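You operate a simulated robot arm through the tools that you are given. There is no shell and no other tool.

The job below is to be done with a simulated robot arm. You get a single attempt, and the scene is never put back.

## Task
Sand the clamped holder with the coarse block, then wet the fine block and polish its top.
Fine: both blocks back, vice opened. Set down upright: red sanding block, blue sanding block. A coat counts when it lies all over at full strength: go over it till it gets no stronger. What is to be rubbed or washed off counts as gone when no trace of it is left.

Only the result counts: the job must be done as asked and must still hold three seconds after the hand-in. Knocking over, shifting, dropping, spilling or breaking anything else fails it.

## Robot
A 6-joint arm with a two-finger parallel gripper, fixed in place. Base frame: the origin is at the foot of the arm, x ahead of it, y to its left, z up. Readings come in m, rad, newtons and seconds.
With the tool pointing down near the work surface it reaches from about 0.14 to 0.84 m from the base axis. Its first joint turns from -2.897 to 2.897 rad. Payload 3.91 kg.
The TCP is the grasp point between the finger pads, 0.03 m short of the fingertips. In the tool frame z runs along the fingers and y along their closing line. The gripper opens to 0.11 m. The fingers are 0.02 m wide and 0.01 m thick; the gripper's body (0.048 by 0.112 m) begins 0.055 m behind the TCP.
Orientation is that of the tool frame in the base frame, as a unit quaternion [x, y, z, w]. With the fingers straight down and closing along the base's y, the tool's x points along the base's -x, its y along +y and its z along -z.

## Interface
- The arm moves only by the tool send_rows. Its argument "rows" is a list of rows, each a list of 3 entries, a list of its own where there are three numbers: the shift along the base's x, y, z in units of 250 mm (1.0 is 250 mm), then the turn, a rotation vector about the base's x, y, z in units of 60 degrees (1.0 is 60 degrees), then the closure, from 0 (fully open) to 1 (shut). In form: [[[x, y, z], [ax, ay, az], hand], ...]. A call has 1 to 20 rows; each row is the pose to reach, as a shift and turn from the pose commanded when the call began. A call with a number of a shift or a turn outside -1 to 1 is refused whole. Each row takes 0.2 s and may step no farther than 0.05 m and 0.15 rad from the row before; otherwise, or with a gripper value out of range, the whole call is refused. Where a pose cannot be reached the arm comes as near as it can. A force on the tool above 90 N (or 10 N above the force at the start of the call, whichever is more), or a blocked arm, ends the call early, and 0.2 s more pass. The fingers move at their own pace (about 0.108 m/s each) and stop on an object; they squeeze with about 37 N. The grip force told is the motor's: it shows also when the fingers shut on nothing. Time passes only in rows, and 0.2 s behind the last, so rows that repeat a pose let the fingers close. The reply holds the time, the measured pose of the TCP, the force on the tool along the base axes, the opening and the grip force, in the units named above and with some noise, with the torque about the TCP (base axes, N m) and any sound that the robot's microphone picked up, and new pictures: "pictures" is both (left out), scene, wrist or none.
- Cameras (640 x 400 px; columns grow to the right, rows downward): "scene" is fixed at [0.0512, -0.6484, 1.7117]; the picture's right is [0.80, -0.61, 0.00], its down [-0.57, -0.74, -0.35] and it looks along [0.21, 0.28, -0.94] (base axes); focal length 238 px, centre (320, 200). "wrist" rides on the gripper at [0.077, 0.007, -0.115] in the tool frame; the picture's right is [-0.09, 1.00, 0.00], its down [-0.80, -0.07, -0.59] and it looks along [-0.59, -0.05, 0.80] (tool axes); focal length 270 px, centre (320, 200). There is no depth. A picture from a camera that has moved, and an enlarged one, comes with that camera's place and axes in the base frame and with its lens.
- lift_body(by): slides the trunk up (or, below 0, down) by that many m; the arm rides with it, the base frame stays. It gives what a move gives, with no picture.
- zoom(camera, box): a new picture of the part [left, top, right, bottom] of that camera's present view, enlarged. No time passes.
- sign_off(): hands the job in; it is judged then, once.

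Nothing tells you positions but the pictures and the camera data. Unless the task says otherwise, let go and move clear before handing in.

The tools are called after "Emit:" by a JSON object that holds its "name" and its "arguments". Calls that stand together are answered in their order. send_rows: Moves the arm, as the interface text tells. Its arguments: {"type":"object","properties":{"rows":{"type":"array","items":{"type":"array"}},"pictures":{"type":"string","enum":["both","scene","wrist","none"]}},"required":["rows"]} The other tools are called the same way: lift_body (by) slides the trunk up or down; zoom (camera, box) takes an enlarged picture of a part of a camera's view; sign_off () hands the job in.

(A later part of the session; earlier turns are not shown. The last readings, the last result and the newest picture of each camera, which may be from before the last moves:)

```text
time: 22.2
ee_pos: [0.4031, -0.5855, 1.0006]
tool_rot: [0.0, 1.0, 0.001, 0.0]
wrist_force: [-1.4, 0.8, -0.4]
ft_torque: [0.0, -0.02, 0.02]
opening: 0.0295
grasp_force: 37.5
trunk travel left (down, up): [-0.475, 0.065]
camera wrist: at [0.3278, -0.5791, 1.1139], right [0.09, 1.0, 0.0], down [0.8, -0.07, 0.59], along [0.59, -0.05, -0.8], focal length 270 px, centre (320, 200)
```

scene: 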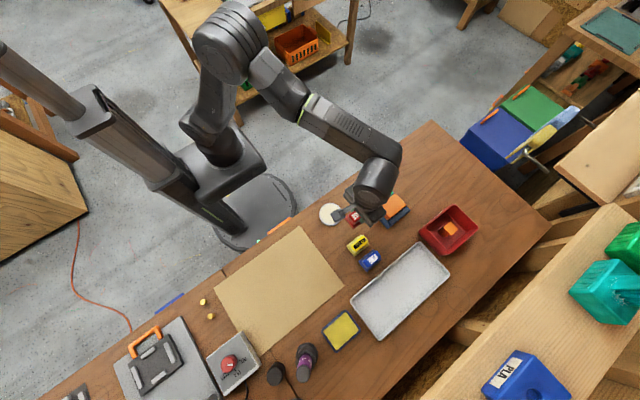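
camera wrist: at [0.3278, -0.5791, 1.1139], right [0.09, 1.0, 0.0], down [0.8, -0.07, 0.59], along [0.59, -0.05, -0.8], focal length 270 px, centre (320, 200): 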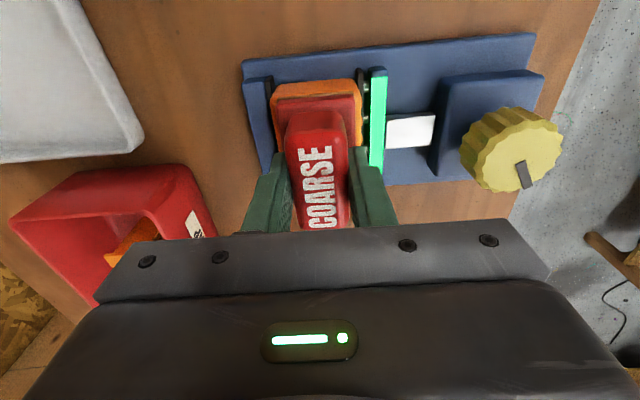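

Emit:
{"name": "send_rows", "arguments": {"rows": [[[0, 0, -0.006], [0, 0, 0], 1], [[0, 0, -0.014], [0, 0, 0], 1], [[0.05, 0, -0.014], [0, 0, 0], 1], [[0.1, 0, -0.014], [0, 0, 0], 1], [[0.1, 0.05, -0.014], [0, 0, 0], 1], [[0.05, 0.05, -0.014], [0, 0, 0], 1], [[0, 0.05, -0.014], [0, 0, 0], 1], [[-0.05, 0.05, -0.014], [0, 0, 0], 1], [[-0.1, 0.05, -0.014], [0, 0, 0], 1], [[-0.1, 0, -0.014], [0, 0, 0], 1], [[-0.1, -0.05, -0.014], [0, 0, 0], 1], [[-0.05, -0.05, -0.014], [0, 0, 0], 1], [[0, -0.05, -0.014], [0, 0, 0], 1], [[0.05, -0.05, -0.014], [0, 0, 0], 1], [[0.1, -0.05, -0.014], [0, 0, 0], 1], [[0.1, 0, -0.014], [0, 0, 0], 1], [[0.05, 0, -0.014], [0, 0, 0], 1], [[0, 0, -0.014], [0, 0, 0], 1], [[-0.05, 0, -0.014], [0, 0, 0], 1], [[0, 0, -0.014], [0, 0, 0], 1]], "pictures": "wrist"}}

```text
time: 26.4
ee_pos: [0.4024, -0.5849, 0.9974]
tool_rot: [-0.001, 1.0, -0.001, 0.0]
wrist_force: [-0.1, 0.7, 5.6]
ft_torque: [0.0, 0.06, -0.01]
opening: 0.0295
grasp_force: 36.8
trunk travel left (down, up): [-0.475, 0.065]
camera wrist: at [0.3271, -0.5781, 1.1113], right [0.09, 1.0, 0.0], down [0.8, -0.07, 0.59], along [0.59, -0.05, -0.8], focal length 270 px, centre (320, 200)
```

wrist: 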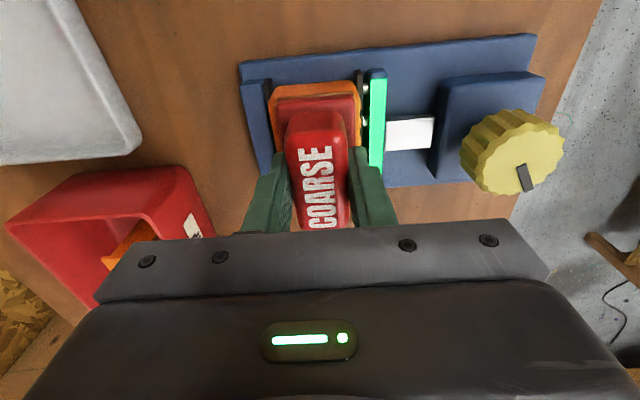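

Emit:
{"name": "send_rows", "arguments": {"rows": [[[0, 0, -0.003], [0, 0, 0], 1], [[0.06, 0.02, -0.003], [0, 0, 0], 1], [[0.1, 0.02, -0.003], [0, 0, 0], 1], [[0.1, -0.03, -0.003], [0, 0, 0], 1], [[0.04, -0.03, -0.003], [0, 0, 0], 1], [[-0.02, -0.03, -0.003], [0, 0, 0], 1], [[-0.08, -0.03, -0.003], [0, 0, 0], 1], [[-0.1, 0.03, -0.003], [0, 0, 0], 1], [[-0.05, 0.03, -0.003], [0, 0, 0], 1], [[0, 0.03, -0.003], [0, 0, 0], 1], [[0.06, 0.03, -0.003], [0, 0, 0], 1], [[0.1, 0.05, -0.003], [0, 0, 0], 1], [[0.05, 0.05, -0.003], [0, 0, 0], 1], [[0, 0.05, -0.003], [0, 0, 0], 1], [[-0.05, 0.05, -0.003], [0, 0, 0], 1], [[-0.1, 0, -0.003], [0, 0, 0], 1], [[-0.1, -0.05, -0.003], [0, 0, 0], 1], [[-0.04, -0.05, -0.003], [0, 0, 0], 1], [[0.04, -0.05, -0.003], [0, 0, 0], 1], [[0.1, 0, -0.003], [0, 0, 0], 1]], "pictures": "wrist"}}

```text
time: 30.6
ee_pos: [0.4285, -0.5844, 0.9961]
tool_rot: [0.001, 1.0, -0.001, 0.001]
wrist_force: [-1.1, -1.4, 15.5]
ft_torque: [-0.03, 0.32, 0.01]
opening: 0.0295
grasp_force: 37.3
trunk travel left (down, up): [-0.475, 0.065]
camera wrist: at [0.3523, -0.5778, 1.1109], right [0.09, 1.0, 0.0], down [0.8, -0.07, 0.6], along [0.59, -0.05, -0.8], focal length 270 px, centre (320, 200)
```

wrist: 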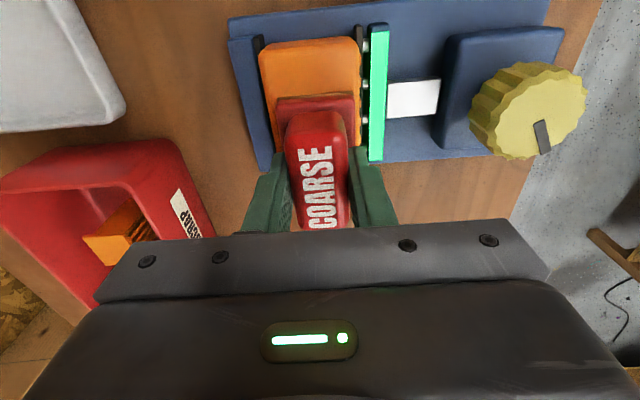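

The second and third passes are done at about 15 N. I'll lift and inspect the top from the same viewpoint as before.

Emit:
{"name": "send_rows", "arguments": {"rows": [[[0, 0, 0.1], [0, 0, 0], 1], [[0, 0, 0.25], [0, 0, 0], 1], [[-0.02, 0.05, 0.42], [0, 0, 0], 1], [[-0.12, 0.16, 0.5], [0, 0, 0], 1], [[-0.22, 0.28, 0.563], [0, 0, 0], 1], [[-0.32, 0.42, 0.563], [0, 0, 0], 1], [[-0.402, 0.54, 0.563], [0, 0, 0], 1]], "pictures": "wrist"}}

Emit:
{"name": "zoom", "arguments": {"camera": "wrist", "box": [180, 110, 260, 200]}}

Emit:
{"name": "zoom", "arguments": {"camera": "scene", "box": [380, 188, 420, 223]}}

Emit:
{"name": "zoom", "arguments": {"camera": "scene", "box": [310, 160, 490, 280]}}

```text
time: 32.2
ee_pos: [0.3287, -0.45, 1.1377]
tool_rot: [-0.001, 1.0, 0.0, 0.0]
wrist_force: [0.2, -0.1, 0.0]
ft_torque: [-0.01, 0.0, -0.02]
opening: 0.0297
grasp_force: 37.2
trunk travel left (down, up): [-0.475, 0.065]
camera wrist: at [0.2518, -0.4424, 1.2517], right [0.09, 1.0, 0.0], down [0.8, -0.07, 0.59], along [0.59, -0.05, -0.8], focal length 270 px, centre (320, 200)
```

wrist: 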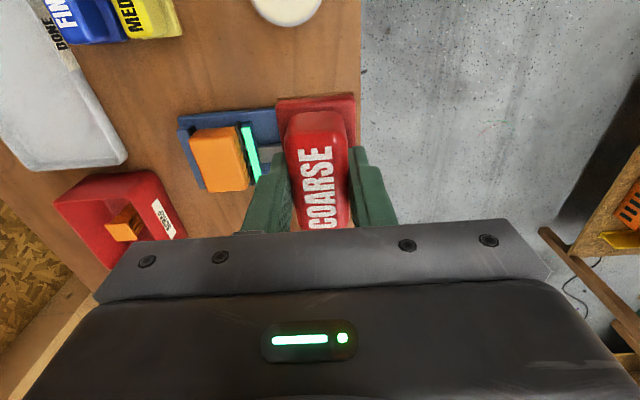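

```text
4.44 times, centred on (220, 155) of wrist
camera zoom: at [0.2518, -0.4424, 1.2517], right [0.09, 1.0, 0.0], down [0.8, -0.07, 0.59], along [0.59, -0.05, -0.8], focal length 1201 px, centre (764, 400)
```

zoom: 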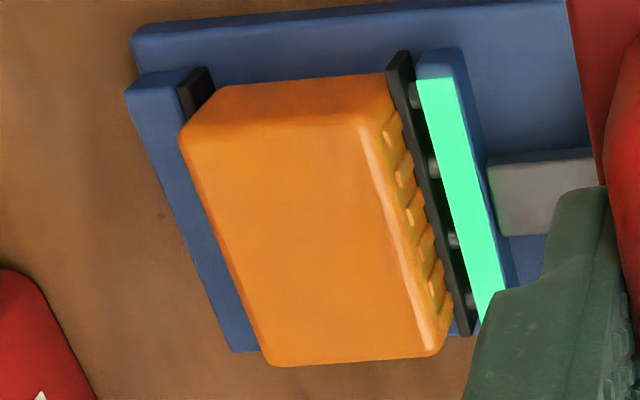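

```text
11.43 times, centred on (400, 206) of scene
camera zoom: at [0.0512, -0.6484, 1.7117], right [0.8, -0.61, 0.0], down [-0.57, -0.74, -0.35], along [0.21, 0.28, -0.94], focal length 2715 px, centre (-594, 137)
```

zoom: 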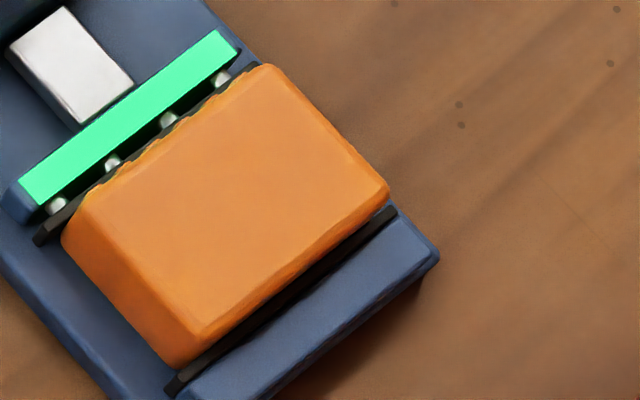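

```text
3.33 times, centred on (400, 220) of scene
camera zoom: at [0.0512, -0.6484, 1.7117], right [0.8, -0.61, 0.0], down [-0.57, -0.74, -0.35], along [0.21, 0.28, -0.94], focal length 792 px, centre (53, 133)
```

zoom: 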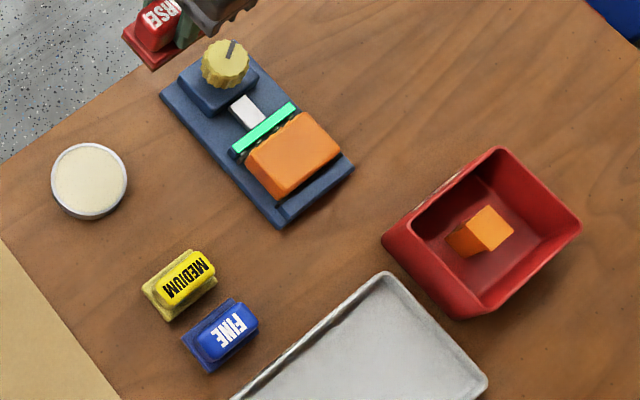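

The colour hasn't changed since the first pass, so the sanding is at its limit and no trace of the spot is left. I'll take the red block back to its original place.

Emit:
{"name": "send_rows", "arguments": {"rows": [[[-0.1, -0.12, -0.05], [0, 0, 0], 1], [[-0.2, -0.24, -0.12], [0, 0, 0], 1], [[-0.3, -0.36, -0.18], [0, 0, 0], 1], [[-0.366, -0.418, -0.3], [0, 0, 0], 1], [[-0.366, -0.418, -0.44], [0, 0, 0], 1], [[-0.366, -0.418, -0.58], [0, 0, 0], 1], [[-0.366, -0.418, -0.68], [0, 0, 0], 1], [[-0.366, -0.418, -0.72], [0, 0, 0], 1], [[-0.366, -0.418, -0.735], [0, 0, 0], 1]], "pictures": "wrist"}}

```text
time: 34.2
ee_pos: [0.2365, -0.5553, 0.9534]
tool_rot: [0.0, 1.0, -0.001, 0.0]
wrist_force: [-0.8, 0.4, -0.2]
ft_torque: [-0.04, -0.01, 0.02]
opening: 0.0295
grasp_force: 36.7
trunk travel left (down, up): [-0.475, 0.065]
camera wrist: at [0.1608, -0.5478, 1.067], right [0.09, 1.0, 0.0], down [0.8, -0.07, 0.59], along [0.59, -0.05, -0.8], focal length 270 px, centre (320, 200)
```

wrist: 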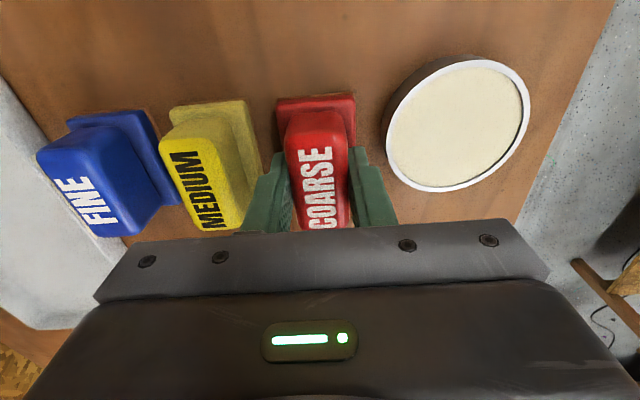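

Emit:
{"name": "send_rows", "arguments": {"rows": [[[0, 0, -0.006], [0, 0, 0], 1], [[0, 0, -0.012], [0, 0, 0], 1], [[0, 0, -0.017], [0, 0, 0], 1]], "pictures": "none"}}

```text
time: 35.0
ee_pos: [0.2357, -0.5562, 0.9488]
tool_rot: [0.0, 1.0, 0.0, 0.0]
wrist_force: [0.7, -0.9, -1.1]
ft_torque: [-0.02, 0.01, 0.0]
opening: 0.0291
grasp_force: 37.6
trunk travel left (down, up): [-0.475, 0.065]
```

Emit:
{"name": "send_rows", "arguments": {"rows": [[[0, 0, -0.002], [0, 0, 0], 1], [[0, 0, -0.005], [0, 0, 0], 1]], "pictures": "none"}}

```text
time: 35.6
ee_pos: [0.2356, -0.5545, 0.9489]
tool_rot: [0.0, 1.0, -0.001, 0.001]
wrist_force: [1.1, -0.1, 0.0]
ft_torque: [0.02, -0.02, -0.02]
opening: 0.0294
grasp_force: 36.9
trunk travel left (down, up): [-0.475, 0.065]
```

Emit:
{"name": "send_rows", "arguments": {"rows": [[[0, 0, -0.002], [0, 0, 0], 1], [[0, 0, -0.004], [0, 0, 0], 1]], "pictures": "none"}}

```text
time: 36.2
ee_pos: [0.2368, -0.5542, 0.9476]
tool_rot: [0.001, 1.0, 0.0, 0.0]
wrist_force: [-0.4, 1.3, 4.0]
ft_torque: [0.08, 0.0, 0.02]
opening: 0.0292
grasp_force: 36.4
trunk travel left (down, up): [-0.475, 0.065]
```

The block is resting on the bench (4 N). I'll open the fingers just enough to clear the neighbours and rise.

Emit:
{"name": "send_rows", "arguments": {"rows": [[[0, 0, 0], [0, 0, 0], 0.8], [[0, 0, 0], [0, 0, 0], 0.6], [[0, 0, 0], [0, 0, 0], 0.6], [[0, 0, 0.05], [0, 0, 0], 0.6], [[0, 0, 0.15], [0, 0, 0], 0.6], [[0, 0, 0.28], [0, 0, 0], 0.6], [[0, 0, 0.36], [0, 0, 0], 0.6]], "pictures": "wrist"}}

Emit:
{"name": "zoom", "arguments": {"camera": "wrist", "box": [80, 20, 420, 230]}}

```text
time: 37.8
ee_pos: [0.237, -0.5541, 1.0367]
tool_rot: [0.0, 1.0, -0.001, 0.0]
wrist_force: [0.1, 0.6, -0.3]
ft_torque: [0.01, 0.04, -0.01]
opening: 0.0439
grasp_force: 0.0
trunk travel left (down, up): [-0.475, 0.065]
camera wrist: at [0.161, -0.5481, 1.1505], right [0.09, 1.0, 0.0], down [0.8, -0.07, 0.59], along [0.59, -0.05, -0.8], focal length 270 px, centre (320, 200)
```

wrist: 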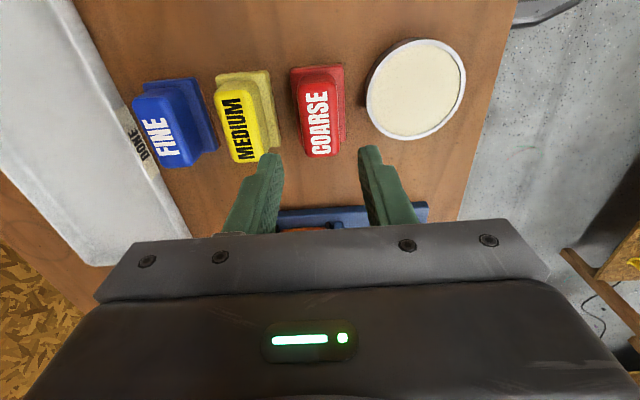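

```text
1.88 times, centred on (250, 125) of wrist
camera zoom: at [0.161, -0.5481, 1.1505], right [0.09, 1.0, 0.0], down [0.8, -0.07, 0.59], along [0.59, -0.05, -0.8], focal length 509 px, centre (452, 341)
```

zoom: 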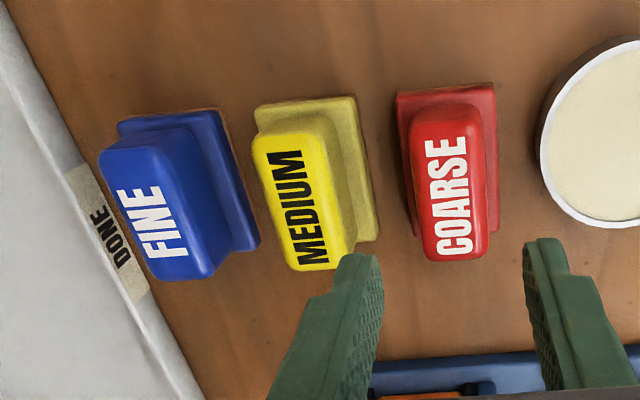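

The red block stands upright in its old place. Now I'll move over the blue FINE block for a close look.

Emit:
{"name": "send_rows", "arguments": {"rows": [[[0, -0.12, 0], [0, 0, 0], 0.6], [[0, -0.24, 0], [0, 0, 0], 0.6], [[0, -0.36, 0], [0, 0, 0], 0.6], [[0, -0.482, 0], [0, 0, 0], 0.6]], "pictures": "wrist"}}

Emit:
{"name": "zoom", "arguments": {"camera": "wrist", "box": [220, 40, 420, 200]}}

```text
time: 38.8
ee_pos: [0.2368, -0.6763, 1.035]
tool_rot: [0.0, 1.0, -0.001, 0.001]
wrist_force: [-0.1, 0.5, 0.2]
ft_torque: [0.01, -0.02, 0.01]
opening: 0.0441
grasp_force: 0.1
trunk travel left (down, up): [-0.475, 0.065]
camera wrist: at [0.1612, -0.6689, 1.1495], right [0.09, 1.0, 0.0], down [0.8, -0.07, 0.59], along [0.59, -0.05, -0.8], focal length 270 px, centre (320, 200)
```

wrist: 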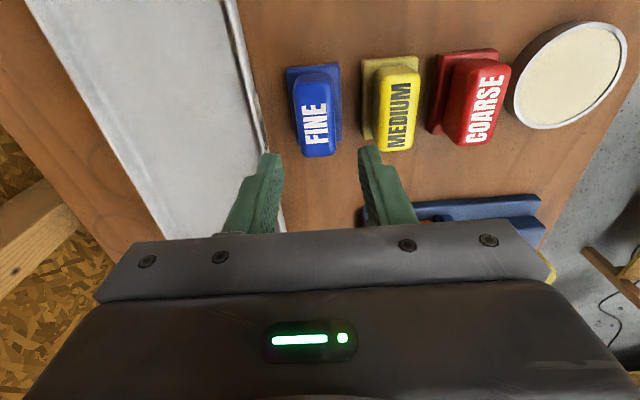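

```text
2.50 times, centred on (320, 120) of wrist
camera zoom: at [0.1612, -0.6689, 1.1495], right [0.09, 1.0, 0.0], down [0.8, -0.07, 0.59], along [0.59, -0.05, -0.8], focal length 676 px, centre (320, 400)
```

zoom: 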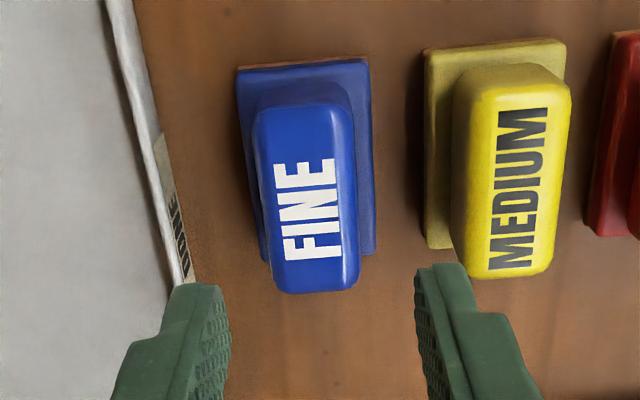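

The blue block is centred at about (0.236, -0.6785) and square to the axes. I'll descend onto its handle and grip it.

Emit:
{"name": "send_rows", "arguments": {"rows": [[[0, -0.008, -0.1], [0, 0, 0], 0.6], [[0, -0.008, -0.2], [0, 0, 0], 0.6], [[0, -0.008, -0.28], [0, 0, 0], 0.6], [[0, -0.008, -0.325], [0, 0, 0], 0.6], [[0, -0.008, -0.34], [0, 0, 0], 0.6], [[0, -0.008, -0.353], [0, 0, 0], 0.6]], "pictures": "wrist"}}

Emit:
{"name": "zoom", "arguments": {"camera": "wrist", "box": [180, 40, 460, 235]}}

```text
time: 40.2
ee_pos: [0.2378, -0.6776, 0.9493]
tool_rot: [0.0, 1.0, 0.0, 0.0]
wrist_force: [-0.1, 0.7, -0.9]
ft_torque: [0.03, 0.02, -0.03]
opening: 0.0439
grasp_force: 0.0
trunk travel left (down, up): [-0.475, 0.065]
camera wrist: at [0.161, -0.671, 1.0623], right [0.09, 1.0, 0.0], down [0.8, -0.07, 0.59], along [0.59, -0.05, -0.8], focal length 270 px, centre (320, 200)
```

wrist: 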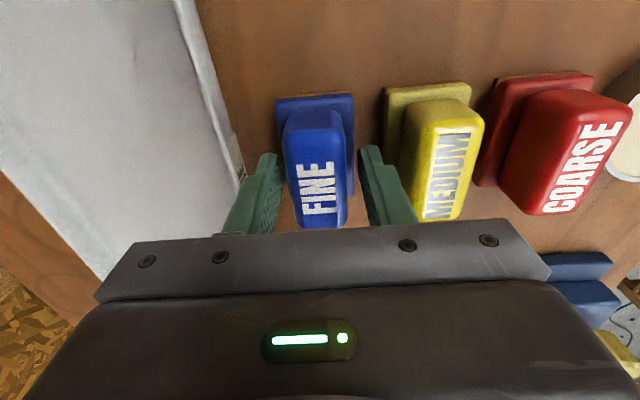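

```text
2.05 times, centred on (320, 138) of wrist
camera zoom: at [0.161, -0.671, 1.0623], right [0.09, 1.0, 0.0], down [0.8, -0.07, 0.59], along [0.59, -0.05, -0.8], focal length 554 px, centre (320, 328)
```

zoom: 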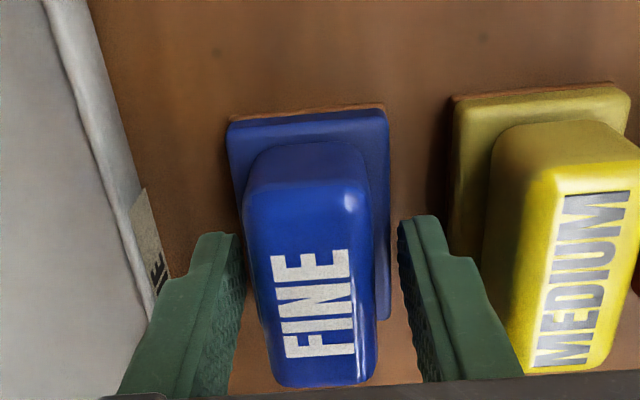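

The handle is about 2 mm closer to the left finger, so I'll re-centre and close.

Emit:
{"name": "send_rows", "arguments": {"rows": [[[0, -0.01, 0], [0, 0, 0], 0.6], [[0, -0.01, -0.002], [0, 0, 0], 0.6], [[0, -0.01, -0.002], [0, 0, 0], 0.7], [[0, -0.01, -0.002], [0, 0, 0], 1], [[0, -0.01, -0.002], [0, 0, 0], 1], [[0, -0.01, -0.002], [0, 0, 0], 1]], "pictures": "wrist"}}

Emit:
{"name": "zoom", "arguments": {"camera": "wrist", "box": [180, 40, 460, 235]}}

```text
time: 41.6
ee_pos: [0.2369, -0.68, 0.9475]
tool_rot: [0.0, 1.0, 0.0, 0.0]
wrist_force: [-1.1, -1.6, -0.3]
ft_torque: [-0.03, 0.01, -0.01]
opening: 0.0294
grasp_force: 37.0
trunk travel left (down, up): [-0.475, 0.065]
camera wrist: at [0.1609, -0.6735, 1.0616], right [0.09, 1.0, 0.0], down [0.8, -0.07, 0.59], along [0.59, -0.05, -0.8], focal length 270 px, centre (320, 200)
```

wrist: 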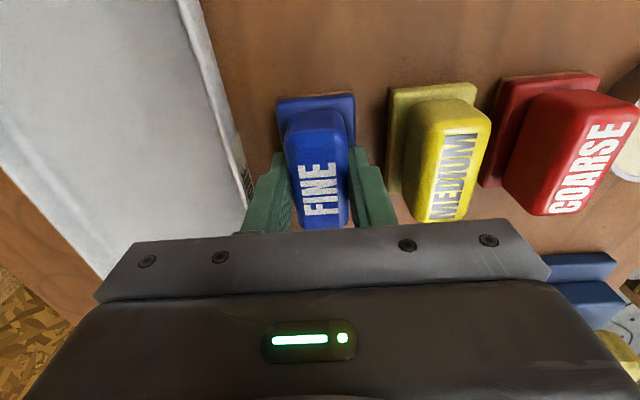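

```text
2.05 times, centred on (320, 138) of wrist
camera zoom: at [0.1609, -0.6735, 1.0616], right [0.09, 1.0, 0.0], down [0.8, -0.07, 0.59], along [0.59, -0.05, -0.8], focal length 554 px, centre (320, 328)
```

zoom: 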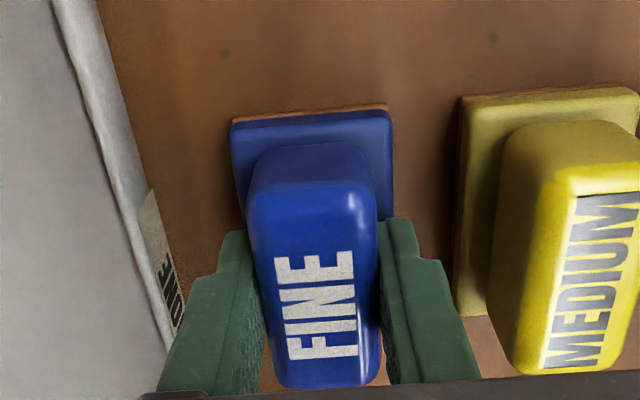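

The blue block is gripped. I'll lift it and check what stands near the sponge before moving there.

Emit:
{"name": "send_rows", "arguments": {"rows": [[[0, 0, 0.06], [0, 0, 0], 1], [[0, 0, 0.16], [0, 0, 0], 1], [[0, 0, 0.28], [0, 0, 0], 1], [[0, 0, 0.4], [0, 0, 0], 1], [[0, 0, 0.44], [0, 0, 0], 1]], "pictures": "both"}}

Emit:
{"name": "zoom", "arguments": {"camera": "scene", "box": [250, 290, 400, 400]}}

```text
time: 42.8
ee_pos: [0.2365, -0.6809, 1.0582]
tool_rot: [0.0, 1.0, 0.0, 0.0]
wrist_force: [-0.4, -0.3, -1.0]
ft_torque: [0.05, 0.0, -0.01]
opening: 0.0295
grasp_force: 36.7
trunk travel left (down, up): [-0.475, 0.065]
camera wrist: at [0.1606, -0.6737, 1.1722], right [0.09, 1.0, 0.0], down [0.8, -0.07, 0.59], along [0.59, -0.05, -0.8], focal length 270 px, centre (320, 200)
```

scene: 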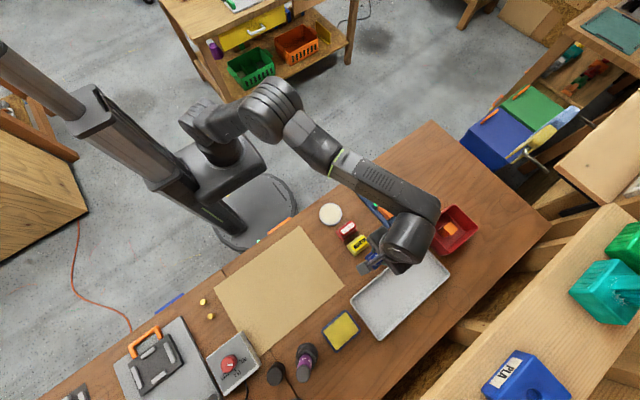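
wrist: 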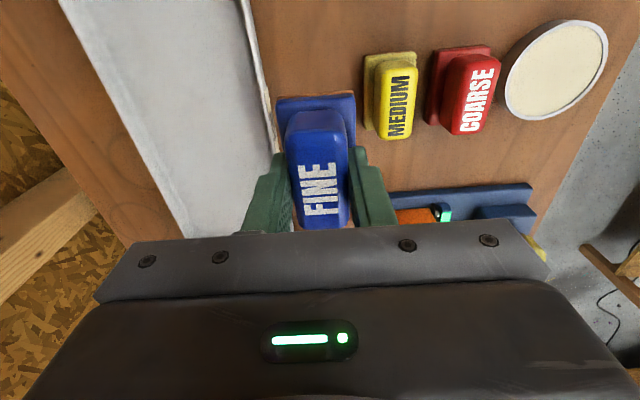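

```text
3.64 times, centred on (325, 345) of scene
camera zoom: at [0.0512, -0.6484, 1.7117], right [0.8, -0.61, 0.0], down [-0.57, -0.74, -0.35], along [0.21, 0.28, -0.94], focal length 864 px, centre (302, -327)
```

zoom: 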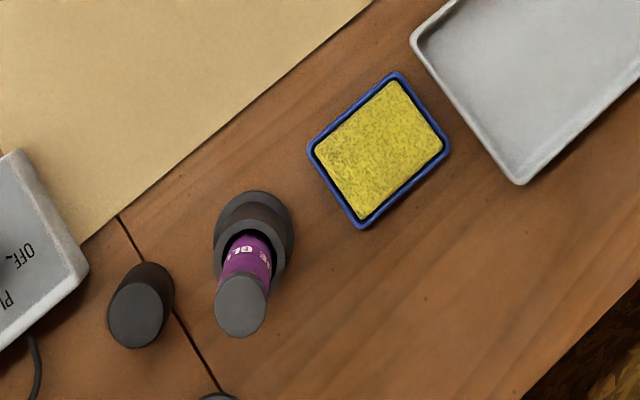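

A glue stick stands upright just behind the sponge on the −x side, where the wrist camera would hang. I'll rise and get a view of both to judge the clearance.

Emit:
{"name": "send_rows", "arguments": {"rows": [[[0, 0, 0.15], [0, 0, 0], 1], [[-0.05, 0, 0.32], [0, 0, 0], 1], [[-0.15, 0.02, 0.48], [0, 0, 0], 1], [[-0.26, 0.04, 0.64], [0, 0, 0], 1], [[-0.38, 0.06, 0.76], [0, 0, 0], 1], [[-0.52, 0.08, 0.84], [0, 0, 0], 1], [[-0.68, 0.1, 0.84], [0, 0, 0], 1], [[-0.84, 0.12, 0.84], [0, 0, 0], 1], [[-0.98, 0.16, 0.84], [0, 0, 0], 1]], "pictures": "none"}}

Emit:
{"name": "send_rows", "arguments": {"rows": [[[-0.12, 0, 0], [0, 0, 0], 1], [[-0.24, 0, 0], [0, 0, 0], 1]], "pictures": "both"}}

Emit:
{"name": "zoom", "arguments": {"camera": "wrist", "box": [120, 20, 300, 160]}}

```text
time: 44.8
ee_pos: [-0.0087, -0.6426, 1.2668]
tool_rot: [-0.001, 1.0, 0.001, 0.0]
wrist_force: [0.0, -0.6, -0.4]
ft_torque: [0.0, 0.01, 0.01]
opening: 0.0294
grasp_force: 37.0
trunk travel left (down, up): [-0.475, 0.065]
```

```text
time: 45.4
ee_pos: [-0.0695, -0.6414, 1.2674]
tool_rot: [0.0, 1.0, 0.0, 0.0]
wrist_force: [-0.1, 0.1, -0.5]
ft_torque: [-0.01, -0.02, 0.01]
opening: 0.0294
grasp_force: 37.3
trunk travel left (down, up): [-0.475, 0.065]
camera wrist: at [-0.1449, -0.6346, 1.3821], right [0.09, 1.0, 0.0], down [0.8, -0.07, 0.59], along [0.59, -0.05, -0.8], focal length 270 px, centre (320, 200)
```

scene: 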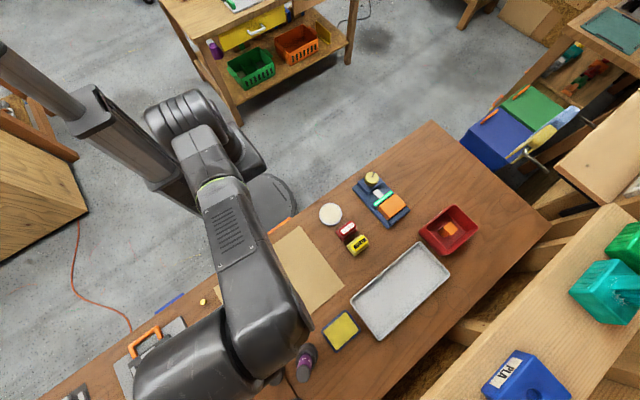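
wrist: 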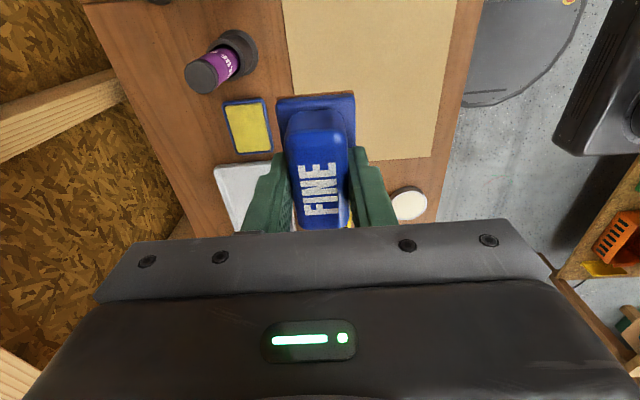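

```text
2.86 times, centred on (210, 90) of wrist
camera zoom: at [-0.1449, -0.6346, 1.3821], right [0.09, 1.0, 0.0], down [0.8, -0.07, 0.59], along [0.59, -0.05, -0.8], focal length 772 px, centre (634, 514)
```

zoom: 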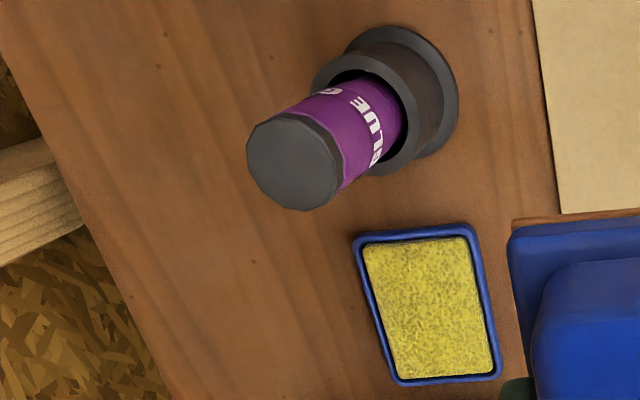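

The stick's near side is at x≈-0.074 with its top at z≈1.07, and the sponge spans about x -0.016…0.073, y -0.81…-0.746. With the TCP at x=0.036 the camera clears the stick by about 15 mm, so I'll move above there and descend vertically.

Emit:
{"name": "send_rows", "arguments": {"rows": [[[0.11, -0.12, 0], [0, 0, 0], 1], [[0.22, -0.26, 0], [0, 0, 0], 1], [[0.33, -0.4, 0], [0, 0, 0], 1], [[0.418, -0.553, 0], [0, 0, 0], 1], [[0.418, -0.553, -0.16], [0, 0, 0], 1], [[0.418, -0.553, -0.34], [0, 0, 0], 1], [[0.418, -0.553, -0.52], [0, 0, 0], 1], [[0.418, -0.553, -0.66], [0, 0, 0], 1]], "pictures": "both"}}

Emit:
{"name": "zoom", "arguments": {"camera": "wrist", "box": [180, 60, 460, 235]}}

Emit:
{"name": "zoom", "arguments": {"camera": "scene", "box": [250, 290, 400, 400]}}

```text
time: 47.2
ee_pos: [0.0372, -0.7403, 1.1325]
tool_rot: [0.0, 1.0, -0.001, 0.0]
wrist_force: [-0.2, 0.9, -0.6]
ft_torque: [-0.04, -0.01, 0.01]
opening: 0.0293
grasp_force: 36.8
out of reach, approached as far as the arm can: row 1, 2, 3, 4, 5, 6, 7, 8
trunk travel left (down, up): [-0.475, 0.065]
camera wrist: at [-0.0388, -0.7326, 1.2474], right [0.09, 1.0, 0.0], down [0.8, -0.07, 0.59], along [0.59, -0.05, -0.8], focal length 270 px, centre (320, 200)
```

scene: 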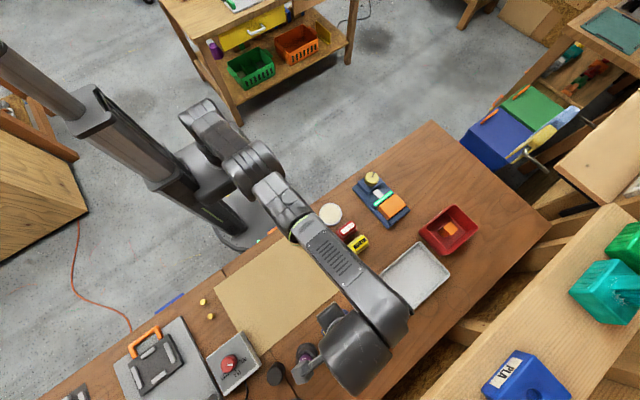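
wrist: 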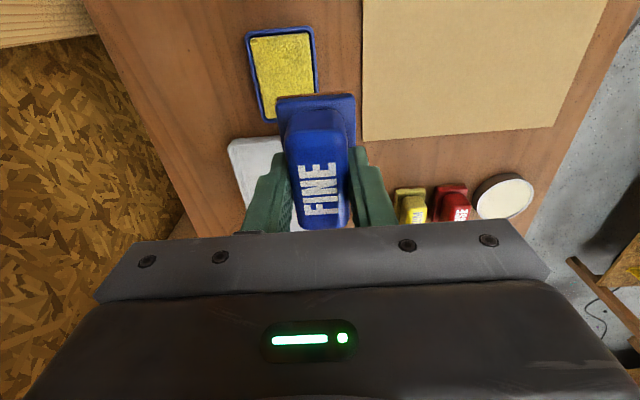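

```text
2.29 times, centred on (320, 148) of wrist
camera zoom: at [-0.0388, -0.7326, 1.2474], right [0.09, 1.0, 0.0], down [0.8, -0.07, 0.59], along [0.59, -0.05, -0.8], focal length 618 px, centre (320, 320)
```

zoom: 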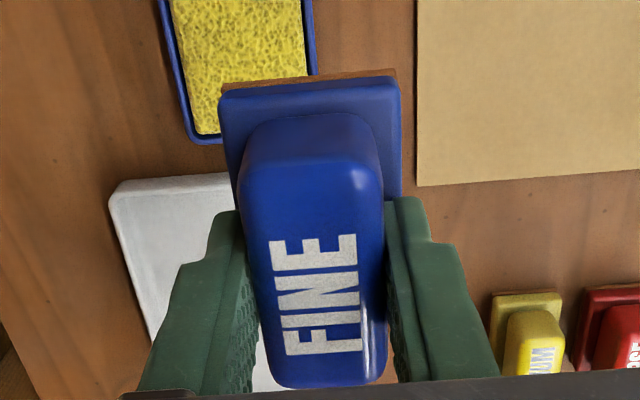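

```text
3.64 times, centred on (325, 345) of scene
camera zoom: at [0.0512, -0.6484, 1.7117], right [0.8, -0.61, 0.0], down [-0.57, -0.74, -0.35], along [0.21, 0.28, -0.94], focal length 864 px, centre (302, -327)
```

zoom: 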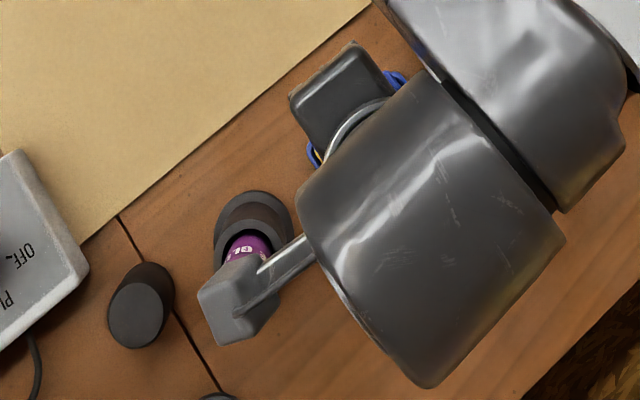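

The arm can't reach that far at this height; its reach grows lower down, and a raised shoulder would also help. I'll raise the trunk a little.

Emit:
{"name": "lift_body", "arguments": {"by": 0.06}}

```text
time: 48.2
ee_pos: [0.0382, -0.7401, 1.1943]
tool_rot: [0.0, 1.0, 0.0, 0.001]
wrist_force: [-0.5, 0.0, -1.8]
ft_torque: [0.01, 0.04, 0.01]
opening: 0.0296
grasp_force: 36.7
trunk travel left (down, up): [-0.535, 0.005]
```

Emit:
{"name": "send_rows", "arguments": {"rows": [[[0, 0, -0.1], [0, 0, 0], 1], [[0, 0, -0.2], [0, 0, 0], 1], [[0, 0, -0.3], [0, 0, 0], 1]], "pictures": "none"}}

```text
time: 49.0
ee_pos: [0.037, -0.7407, 1.1164]
tool_rot: [0.0, 1.0, 0.0, 0.0]
wrist_force: [0.4, -0.4, -0.9]
ft_torque: [0.0, 0.03, 0.01]
opening: 0.0294
grasp_force: 37.0
trunk travel left (down, up): [-0.535, 0.005]
```

Emit:
{"name": "send_rows", "arguments": {"rows": [[[0, -0.05, -0.08], [0, 0, 0], 1], [[0, -0.1, -0.16], [0, 0, 0], 1], [[-0.002, -0.15, -0.24], [0, 0, 0], 1]], "pictures": "both"}}

Emit:
{"name": "zoom", "arguments": {"camera": "wrist", "box": [180, 60, 460, 235]}}

Emit:
{"name": "zoom", "arguments": {"camera": "scene", "box": [250, 290, 400, 400]}}

```text
time: 49.8
ee_pos: [0.0367, -0.7792, 1.0579]
tool_rot: [0.0, 1.0, 0.0, 0.0]
wrist_force: [-0.5, 0.4, -0.7]
ft_torque: [0.03, 0.01, 0.02]
opening: 0.0295
grasp_force: 36.8
trunk travel left (down, up): [-0.535, 0.005]
camera wrist: at [-0.0394, -0.7712, 1.1714], right [0.09, 1.0, 0.0], down [0.8, -0.07, 0.59], along [0.59, -0.05, -0.8], focal length 270 px, centre (320, 200)
```

scene: 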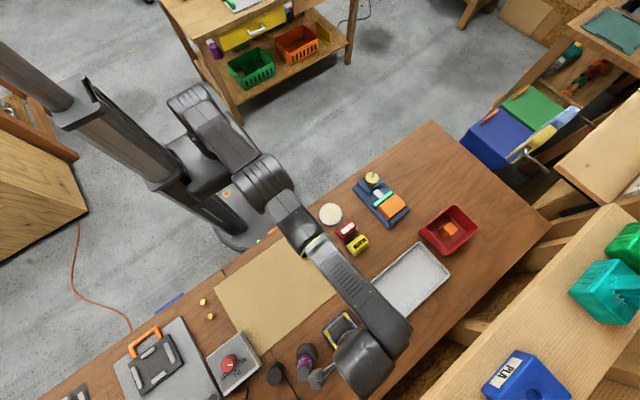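
wrist: 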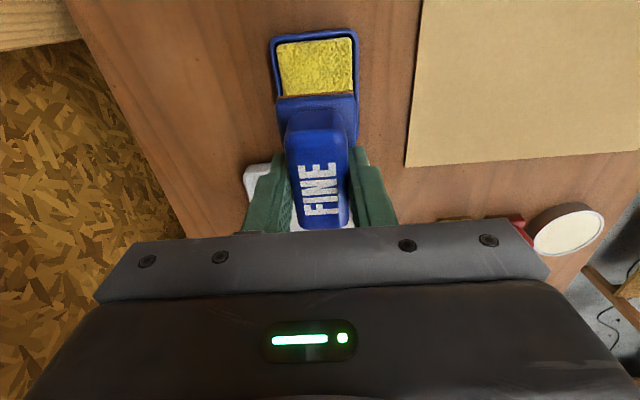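

```text
2.29 times, centred on (320, 148) of wrist
camera zoom: at [-0.0394, -0.7712, 1.1714], right [0.09, 1.0, 0.0], down [0.8, -0.07, 0.59], along [0.59, -0.05, -0.8], focal length 618 px, centre (320, 320)
```

zoom: 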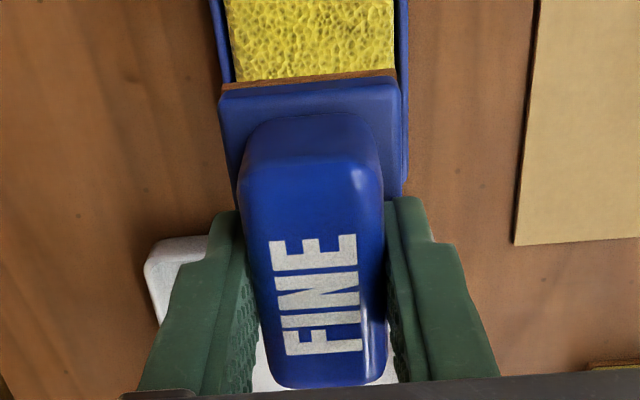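

```text
3.64 times, centred on (325, 345) of scene
camera zoom: at [0.0512, -0.6484, 1.7117], right [0.8, -0.61, 0.0], down [-0.57, -0.74, -0.35], along [0.21, 0.28, -0.94], focal length 864 px, centre (302, -327)
```

zoom: 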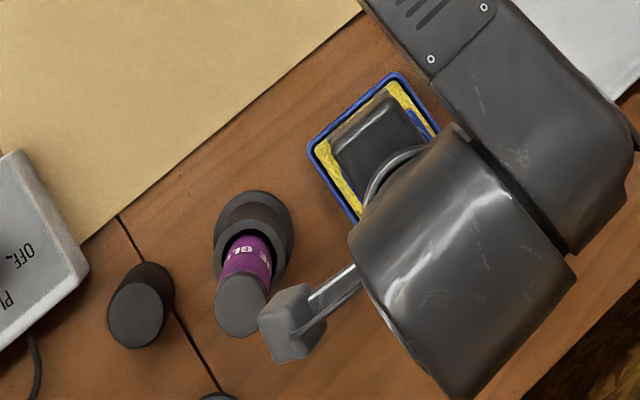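

The block is over the sponge, but the camera housing looks close to the glue stick. I'll zoom in to judge the clearance before going lower.

Emit:
{"name": "zoom", "arguments": {"camera": "scene", "box": [295, 335, 355, 400]}}

```text
6.15 times, centred on (325, 368) of scene
camera zoom: at [0.0512, -0.6484, 1.7117], right [0.8, -0.61, 0.0], down [-0.57, -0.74, -0.35], along [0.21, 0.28, -0.94], focal length 1462 px, centre (289, -831)
```

zoom: 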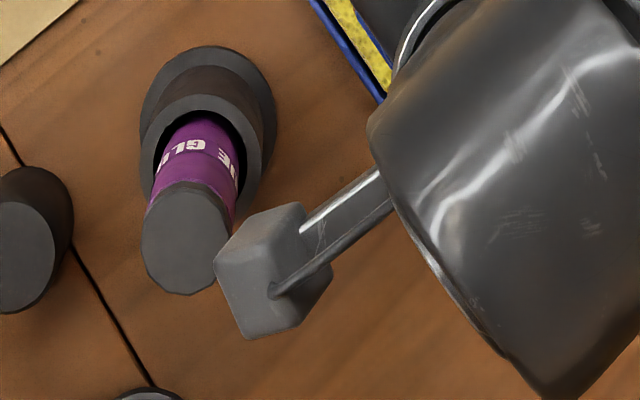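

The camera housing tapers up and back from the lens, so at the contact height it should still clear the stick by about a centimetre. I'll go down part way and check again.

Emit:
{"name": "send_rows", "arguments": {"rows": [[[0.004, 0, -0.08], [0, 0, 0], 1], [[0.006, 0, -0.16], [0, 0, 0], 1], [[0.006, 0, -0.22], [0, 0, 0], 1]], "pictures": "both"}}

Emit:
{"name": "zoom", "arguments": {"camera": "scene", "box": [295, 315, 355, 380]}}

Emit:
{"name": "zoom", "arguments": {"camera": "wrist", "box": [180, 0, 460, 235]}}

```text
time: 50.6
ee_pos: [0.0373, -0.7777, 1.0032]
tool_rot: [0.0, 1.0, -0.001, 0.0]
wrist_force: [-0.5, -0.6, -0.3]
ft_torque: [0.0, -0.02, -0.02]
opening: 0.0292
grasp_force: 36.4
trunk travel left (down, up): [-0.535, 0.005]
camera wrist: at [-0.0385, -0.7703, 1.1175], right [0.09, 1.0, 0.0], down [0.8, -0.07, 0.59], along [0.59, -0.05, -0.8], focal length 270 px, centre (320, 200)
```

scene: 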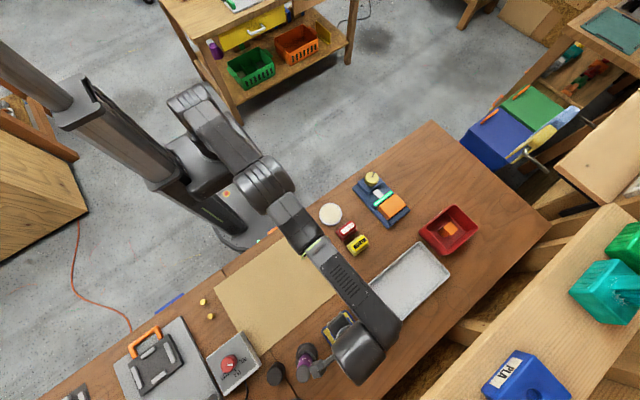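
wrist: 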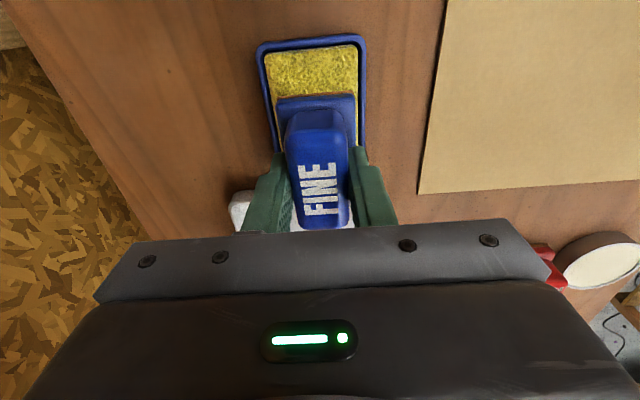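

```text
6.15 times, centred on (325, 348) of scene
camera zoom: at [0.0512, -0.6484, 1.7117], right [0.8, -0.61, 0.0], down [-0.57, -0.74, -0.35], along [0.21, 0.28, -0.94], focal length 1462 px, centre (289, -708)
```

zoom: 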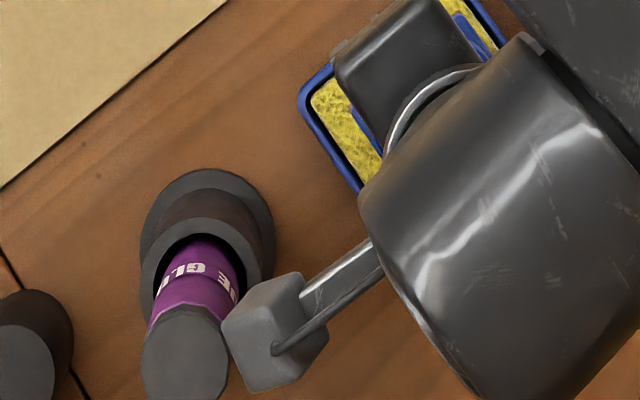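

```text
1.70 times, centred on (320, 118) of wrist
camera zoom: at [-0.0385, -0.7703, 1.1175], right [0.09, 1.0, 0.0], down [0.8, -0.07, 0.59], along [0.59, -0.05, -0.8], focal length 460 px, centre (320, 340)
```

zoom: 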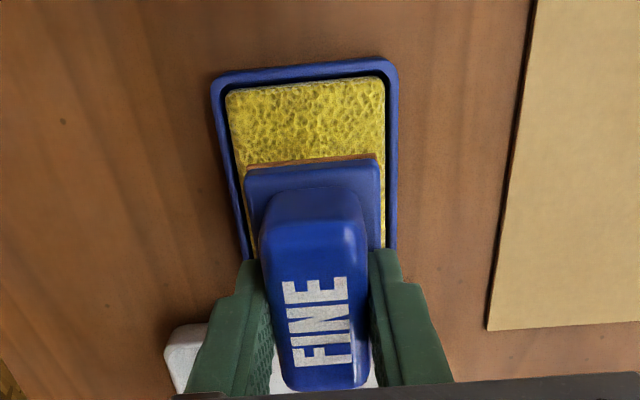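

The geometry looks fine: the block is centred over the sponge and the housing stays above and beside the stick. I'm lowering in small steps to contact.

Emit:
{"name": "send_rows", "arguments": {"rows": [[[0, 0, -0.03], [0, 0, 0], 1], [[0, 0, -0.06], [0, 0, 0], 1], [[0, 0, -0.08], [0, 0, 0], 1], [[0, 0, -0.1], [0, 0, 0], 1]], "pictures": "scene"}}

Emit:
{"name": "zoom", "arguments": {"camera": "scene", "box": [295, 315, 355, 380]}}

```text
time: 51.6
ee_pos: [0.0385, -0.7784, 0.9778]
tool_rot: [-0.001, 1.0, 0.0, -0.001]
wrist_force: [0.5, -0.6, 0.4]
ft_torque: [0.02, 0.0, 0.0]
opening: 0.0295
grasp_force: 37.6
trunk travel left (down, up): [-0.535, 0.005]
```

scene: 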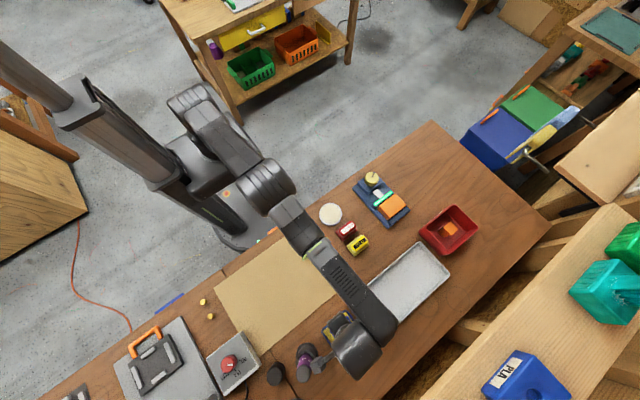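

```text
6.15 times, centred on (325, 348) of scene
camera zoom: at [0.0512, -0.6484, 1.7117], right [0.8, -0.61, 0.0], down [-0.57, -0.74, -0.35], along [0.21, 0.28, -0.94], focal length 1462 px, centre (289, -708)
```

zoom: 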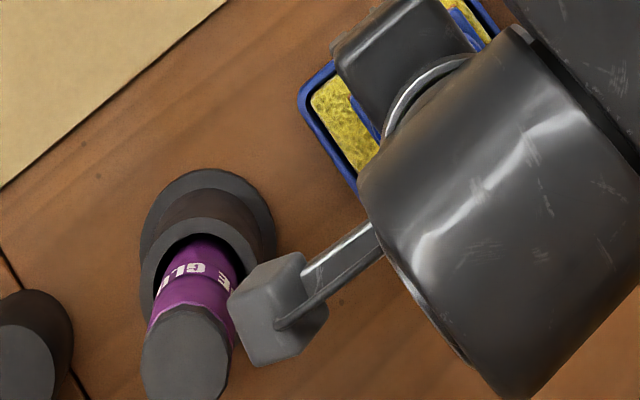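

The nearest housing corner comes out at x≈-0.058 against the stick's edge at -0.074, so it's clear. I'll continue to contact.

Emit:
{"name": "send_rows", "arguments": {"rows": [[[0, 0, -0.008], [0, 0, 0], 1], [[0, 0, -0.016], [0, 0, 0], 1], [[0, 0, -0.024], [0, 0, 0], 1]], "pictures": "none"}}

```text
time: 52.4
ee_pos: [0.0384, -0.7782, 0.9731]
tool_rot: [0.0, 1.0, 0.0, 0.0]
wrist_force: [0.8, 0.3, -1.2]
ft_torque: [0.02, -0.03, 0.01]
opening: 0.0294
grasp_force: 37.4
trunk travel left (down, up): [-0.535, 0.005]
```

Emit:
{"name": "send_rows", "arguments": {"rows": [[[0, 0, -0.006], [0, 0, 0], 1], [[0, 0, -0.012], [0, 0, 0], 1]], "pictures": "none"}}

```text
time: 53.0
ee_pos: [0.0382, -0.7777, 0.9696]
tool_rot: [0.0, 1.0, -0.001, -0.001]
wrist_force: [-0.1, -0.5, -0.6]
ft_torque: [-0.02, 0.02, -0.01]
opening: 0.0295
grasp_force: 37.1
trunk travel left (down, up): [-0.535, 0.005]
```

Emit:
{"name": "send_rows", "arguments": {"rows": [[[0, 0, -0.006], [0, 0, 0], 1], [[0, 0, -0.012], [0, 0, 0], 1]], "pictures": "wrist"}}

Emit:
{"name": "zoom", "arguments": {"camera": "wrist", "box": [180, 0, 460, 235]}}

```text
time: 53.6
ee_pos: [0.0377, -0.7771, 0.9661]
tool_rot: [0.0, 1.0, -0.001, 0.001]
wrist_force: [0.5, -0.6, -0.1]
ft_torque: [-0.02, -0.01, 0.01]
opening: 0.0294
grasp_force: 36.5
trunk travel left (down, up): [-0.535, 0.005]
camera wrist: at [-0.0379, -0.7705, 1.0802], right [0.09, 1.0, 0.0], down [0.8, -0.07, 0.59], along [0.59, -0.05, -0.8], focal length 270 px, centre (320, 200)
```

wrist: 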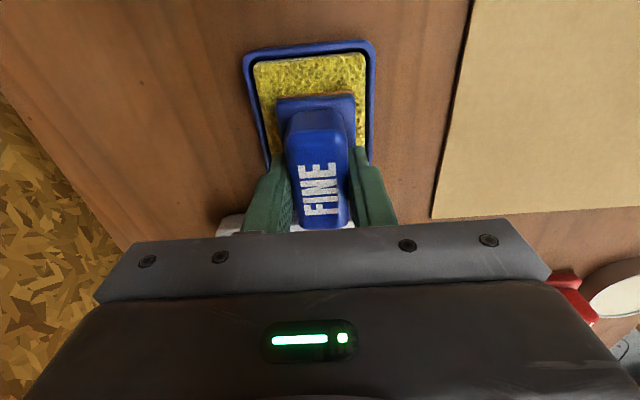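

```text
1.70 times, centred on (320, 118) of wrist
camera zoom: at [-0.0379, -0.7705, 1.0802], right [0.09, 1.0, 0.0], down [0.8, -0.07, 0.59], along [0.59, -0.05, -0.8], focal length 460 px, centre (320, 340)
```

zoom: 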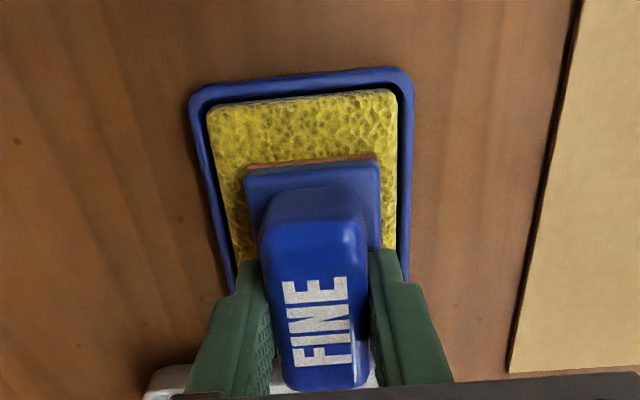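

Emit:
{"name": "send_rows", "arguments": {"rows": [[[0, 0, -0.004], [0, 0, 0], 1], [[0, 0, -0.008], [0, 0, 0], 1]], "pictures": "none"}}

```text
time: 54.2
ee_pos: [0.038, -0.7778, 0.9646]
tool_rot: [-0.001, 1.0, -0.001, 0.0]
wrist_force: [0.5, -0.6, 0.3]
ft_torque: [0.03, -0.04, -0.01]
opening: 0.0297
grasp_force: 36.8
trunk travel left (down, up): [-0.535, 0.005]
```

Emit:
{"name": "send_rows", "arguments": {"rows": [[[0, 0, -0.004], [0, 0, 0], 1], [[0, 0, -0.008], [0, 0, 0], 1]], "pictures": "none"}}

```text
time: 54.8
ee_pos: [0.0372, -0.7775, 0.9636]
tool_rot: [0.0, 1.0, -0.003, 0.0]
wrist_force: [0.8, -4.0, 10.8]
ft_torque: [0.1, -0.06, -0.01]
opening: 0.0294
grasp_force: 37.3
trunk travel left (down, up): [-0.535, 0.005]
```

Contact on the sponge at about 11 N. I'll hold it there to soak without rubbing, so the tray doesn't shift, and then lift to look.

Emit:
{"name": "send_rows", "arguments": {"rows": [[[0, 0, 0], [0, 0, 0], 1], [[0, 0, 0], [0, 0, 0], 1], [[0, 0, 0], [0, 0, 0], 1], [[0, 0, 0], [0, 0, 0], 1], [[0, 0, 0], [0, 0, 0], 1], [[0, 0, 0], [0, 0, 0], 1], [[0, 0, 0], [0, 0, 0], 1], [[0, 0, 0], [0, 0, 0], 1]], "pictures": "wrist"}}

Emit:
{"name": "zoom", "arguments": {"camera": "wrist", "box": [180, 0, 460, 235]}}

```text
time: 56.6
ee_pos: [0.0377, -0.7766, 0.9641]
tool_rot: [0.0, 1.0, -0.002, 0.0]
wrist_force: [-0.1, -8.2, 23.2]
ft_torque: [-0.07, -0.03, 0.01]
opening: 0.0298
grasp_force: 37.3
trunk travel left (down, up): [-0.535, 0.005]
camera wrist: at [-0.038, -0.7691, 1.0783], right [0.09, 1.0, 0.0], down [0.8, -0.07, 0.59], along [0.59, -0.06, -0.8], focal length 270 px, centre (320, 200)
```

wrist: 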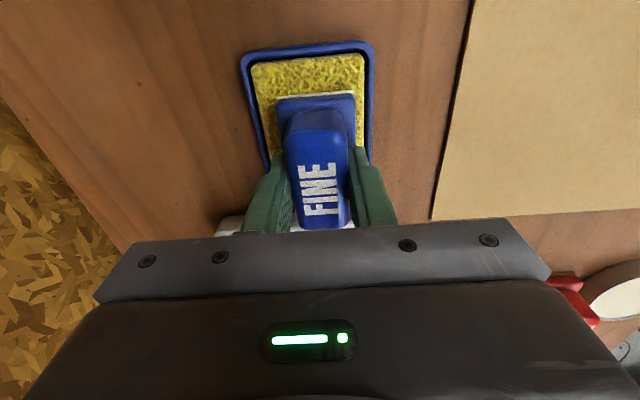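

```text
1.70 times, centred on (320, 118) of wrist
camera zoom: at [-0.038, -0.7691, 1.0783], right [0.09, 1.0, 0.0], down [0.8, -0.07, 0.59], along [0.59, -0.06, -0.8], focal length 460 px, centre (320, 340)
```

zoom: 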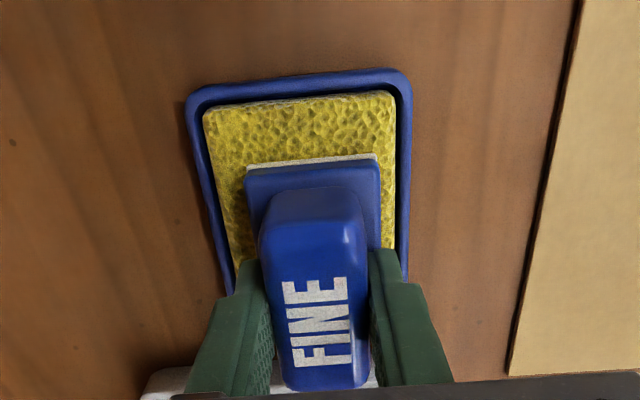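

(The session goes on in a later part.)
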